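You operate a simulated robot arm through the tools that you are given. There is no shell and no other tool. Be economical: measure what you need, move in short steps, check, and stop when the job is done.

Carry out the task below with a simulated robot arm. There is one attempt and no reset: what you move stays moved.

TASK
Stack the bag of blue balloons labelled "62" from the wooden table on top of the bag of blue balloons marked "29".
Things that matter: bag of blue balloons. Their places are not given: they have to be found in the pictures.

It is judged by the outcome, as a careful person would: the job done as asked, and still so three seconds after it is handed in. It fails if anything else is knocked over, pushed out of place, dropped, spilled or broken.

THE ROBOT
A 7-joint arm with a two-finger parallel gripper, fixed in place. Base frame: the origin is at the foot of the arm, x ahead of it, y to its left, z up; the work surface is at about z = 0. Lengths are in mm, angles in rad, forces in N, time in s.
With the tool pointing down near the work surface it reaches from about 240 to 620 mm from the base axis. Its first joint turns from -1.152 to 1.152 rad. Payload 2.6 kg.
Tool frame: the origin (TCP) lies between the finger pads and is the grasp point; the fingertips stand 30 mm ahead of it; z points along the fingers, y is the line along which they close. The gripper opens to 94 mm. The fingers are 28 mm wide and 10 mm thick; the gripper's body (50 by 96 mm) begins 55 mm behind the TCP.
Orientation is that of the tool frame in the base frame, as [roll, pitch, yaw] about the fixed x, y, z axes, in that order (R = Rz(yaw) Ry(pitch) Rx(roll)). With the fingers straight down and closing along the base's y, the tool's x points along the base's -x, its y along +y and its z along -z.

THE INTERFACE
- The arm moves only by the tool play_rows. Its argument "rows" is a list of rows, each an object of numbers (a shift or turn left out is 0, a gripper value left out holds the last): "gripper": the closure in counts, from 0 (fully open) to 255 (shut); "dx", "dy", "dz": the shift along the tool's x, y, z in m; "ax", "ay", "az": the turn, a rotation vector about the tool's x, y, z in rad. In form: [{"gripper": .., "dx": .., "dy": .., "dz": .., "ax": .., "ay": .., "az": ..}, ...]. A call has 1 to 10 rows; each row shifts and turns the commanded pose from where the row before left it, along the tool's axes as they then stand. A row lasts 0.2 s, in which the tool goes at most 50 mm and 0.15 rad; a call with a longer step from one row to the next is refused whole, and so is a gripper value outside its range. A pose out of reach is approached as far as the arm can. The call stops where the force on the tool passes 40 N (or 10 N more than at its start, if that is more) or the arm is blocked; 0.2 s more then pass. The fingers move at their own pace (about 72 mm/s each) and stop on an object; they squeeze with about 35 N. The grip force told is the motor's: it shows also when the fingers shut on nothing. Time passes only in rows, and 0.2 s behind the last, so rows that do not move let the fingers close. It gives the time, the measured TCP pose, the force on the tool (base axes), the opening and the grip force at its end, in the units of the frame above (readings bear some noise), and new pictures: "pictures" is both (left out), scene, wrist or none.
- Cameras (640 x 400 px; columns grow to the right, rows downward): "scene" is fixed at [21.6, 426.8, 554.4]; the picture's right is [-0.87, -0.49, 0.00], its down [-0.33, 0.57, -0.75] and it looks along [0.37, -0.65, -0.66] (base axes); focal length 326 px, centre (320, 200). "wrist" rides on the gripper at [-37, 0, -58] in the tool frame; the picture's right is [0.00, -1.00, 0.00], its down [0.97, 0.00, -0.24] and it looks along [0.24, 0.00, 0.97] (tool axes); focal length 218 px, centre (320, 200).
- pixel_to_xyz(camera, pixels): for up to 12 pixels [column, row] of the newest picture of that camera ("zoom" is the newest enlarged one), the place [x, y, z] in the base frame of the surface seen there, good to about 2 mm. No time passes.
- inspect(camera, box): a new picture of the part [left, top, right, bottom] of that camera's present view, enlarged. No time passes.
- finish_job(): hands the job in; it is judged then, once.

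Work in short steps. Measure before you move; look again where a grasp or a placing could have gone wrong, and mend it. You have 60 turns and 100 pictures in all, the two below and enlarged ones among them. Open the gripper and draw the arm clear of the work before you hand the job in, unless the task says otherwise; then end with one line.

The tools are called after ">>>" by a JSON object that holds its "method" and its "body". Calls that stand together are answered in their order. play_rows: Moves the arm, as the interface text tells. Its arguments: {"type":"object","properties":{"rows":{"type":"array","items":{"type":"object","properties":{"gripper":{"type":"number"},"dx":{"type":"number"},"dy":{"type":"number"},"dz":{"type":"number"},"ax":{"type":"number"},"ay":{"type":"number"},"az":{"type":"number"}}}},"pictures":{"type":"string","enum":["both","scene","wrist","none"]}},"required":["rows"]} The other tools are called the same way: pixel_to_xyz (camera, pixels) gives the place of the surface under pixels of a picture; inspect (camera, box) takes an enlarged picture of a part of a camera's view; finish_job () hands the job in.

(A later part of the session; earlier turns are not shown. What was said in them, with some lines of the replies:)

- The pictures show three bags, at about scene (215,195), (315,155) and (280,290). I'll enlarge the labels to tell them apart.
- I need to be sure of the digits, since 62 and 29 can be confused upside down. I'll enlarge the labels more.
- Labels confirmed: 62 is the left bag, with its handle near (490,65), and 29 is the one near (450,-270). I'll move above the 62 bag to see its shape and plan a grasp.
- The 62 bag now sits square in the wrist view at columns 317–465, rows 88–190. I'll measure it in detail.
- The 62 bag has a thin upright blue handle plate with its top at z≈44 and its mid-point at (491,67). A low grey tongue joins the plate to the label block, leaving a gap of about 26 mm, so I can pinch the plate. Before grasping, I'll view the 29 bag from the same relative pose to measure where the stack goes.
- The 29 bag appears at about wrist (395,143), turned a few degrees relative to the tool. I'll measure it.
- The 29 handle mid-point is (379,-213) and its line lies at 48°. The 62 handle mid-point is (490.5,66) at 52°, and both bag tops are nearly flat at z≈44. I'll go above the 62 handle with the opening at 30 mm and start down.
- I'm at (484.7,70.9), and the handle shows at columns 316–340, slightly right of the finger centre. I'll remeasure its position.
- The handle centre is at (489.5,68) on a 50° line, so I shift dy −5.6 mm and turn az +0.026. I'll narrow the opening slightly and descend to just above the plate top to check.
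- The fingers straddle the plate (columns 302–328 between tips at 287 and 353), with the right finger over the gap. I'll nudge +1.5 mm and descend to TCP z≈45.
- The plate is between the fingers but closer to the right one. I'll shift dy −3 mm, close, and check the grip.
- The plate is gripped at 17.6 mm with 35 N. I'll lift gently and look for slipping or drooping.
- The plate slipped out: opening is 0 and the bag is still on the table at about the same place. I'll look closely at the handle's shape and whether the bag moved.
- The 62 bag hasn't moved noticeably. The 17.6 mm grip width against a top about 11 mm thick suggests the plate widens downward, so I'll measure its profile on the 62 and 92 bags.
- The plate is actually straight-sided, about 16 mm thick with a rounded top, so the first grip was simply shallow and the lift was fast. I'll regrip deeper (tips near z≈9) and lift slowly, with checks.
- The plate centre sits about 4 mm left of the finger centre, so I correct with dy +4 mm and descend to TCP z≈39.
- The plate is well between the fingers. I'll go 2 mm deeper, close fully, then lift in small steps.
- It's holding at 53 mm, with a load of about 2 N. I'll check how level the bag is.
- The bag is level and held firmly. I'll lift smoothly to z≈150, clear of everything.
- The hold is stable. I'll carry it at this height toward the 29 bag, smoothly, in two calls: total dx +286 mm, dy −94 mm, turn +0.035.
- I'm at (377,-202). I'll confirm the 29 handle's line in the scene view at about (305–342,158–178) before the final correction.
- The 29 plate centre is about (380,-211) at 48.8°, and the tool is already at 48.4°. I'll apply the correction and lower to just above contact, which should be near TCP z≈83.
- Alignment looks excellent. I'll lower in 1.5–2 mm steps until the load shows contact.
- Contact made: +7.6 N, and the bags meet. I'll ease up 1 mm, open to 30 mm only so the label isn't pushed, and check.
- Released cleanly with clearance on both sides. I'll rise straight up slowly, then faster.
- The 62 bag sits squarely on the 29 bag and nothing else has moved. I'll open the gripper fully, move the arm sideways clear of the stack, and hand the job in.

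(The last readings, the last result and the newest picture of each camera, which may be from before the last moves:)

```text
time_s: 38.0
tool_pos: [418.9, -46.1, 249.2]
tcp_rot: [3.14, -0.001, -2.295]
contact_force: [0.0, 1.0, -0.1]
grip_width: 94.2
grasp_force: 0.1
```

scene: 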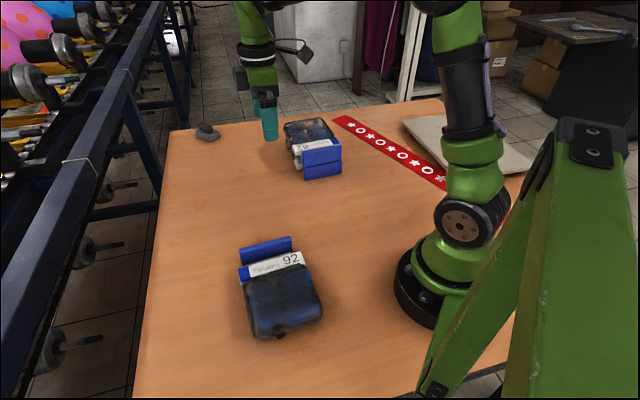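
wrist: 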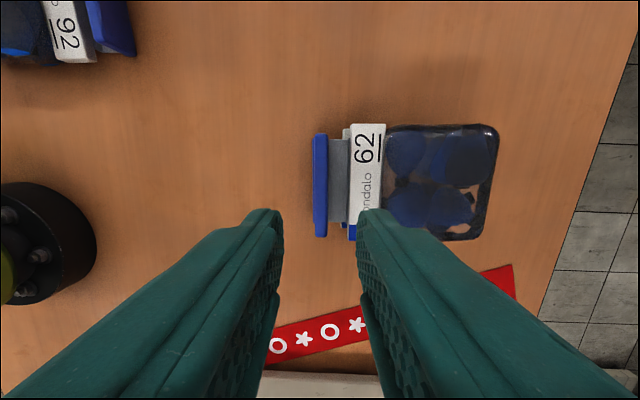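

>>> {"method": "finish_job", "body": {}}

```text
The job is handed in.
```

The bag labelled "62" is now stacked squarely on the bag marked "29", the gripper is open and clear, and nothing else on the table was disturbed; the first grip slipped off, but the bag stayed in place and the second, deeper grip held.
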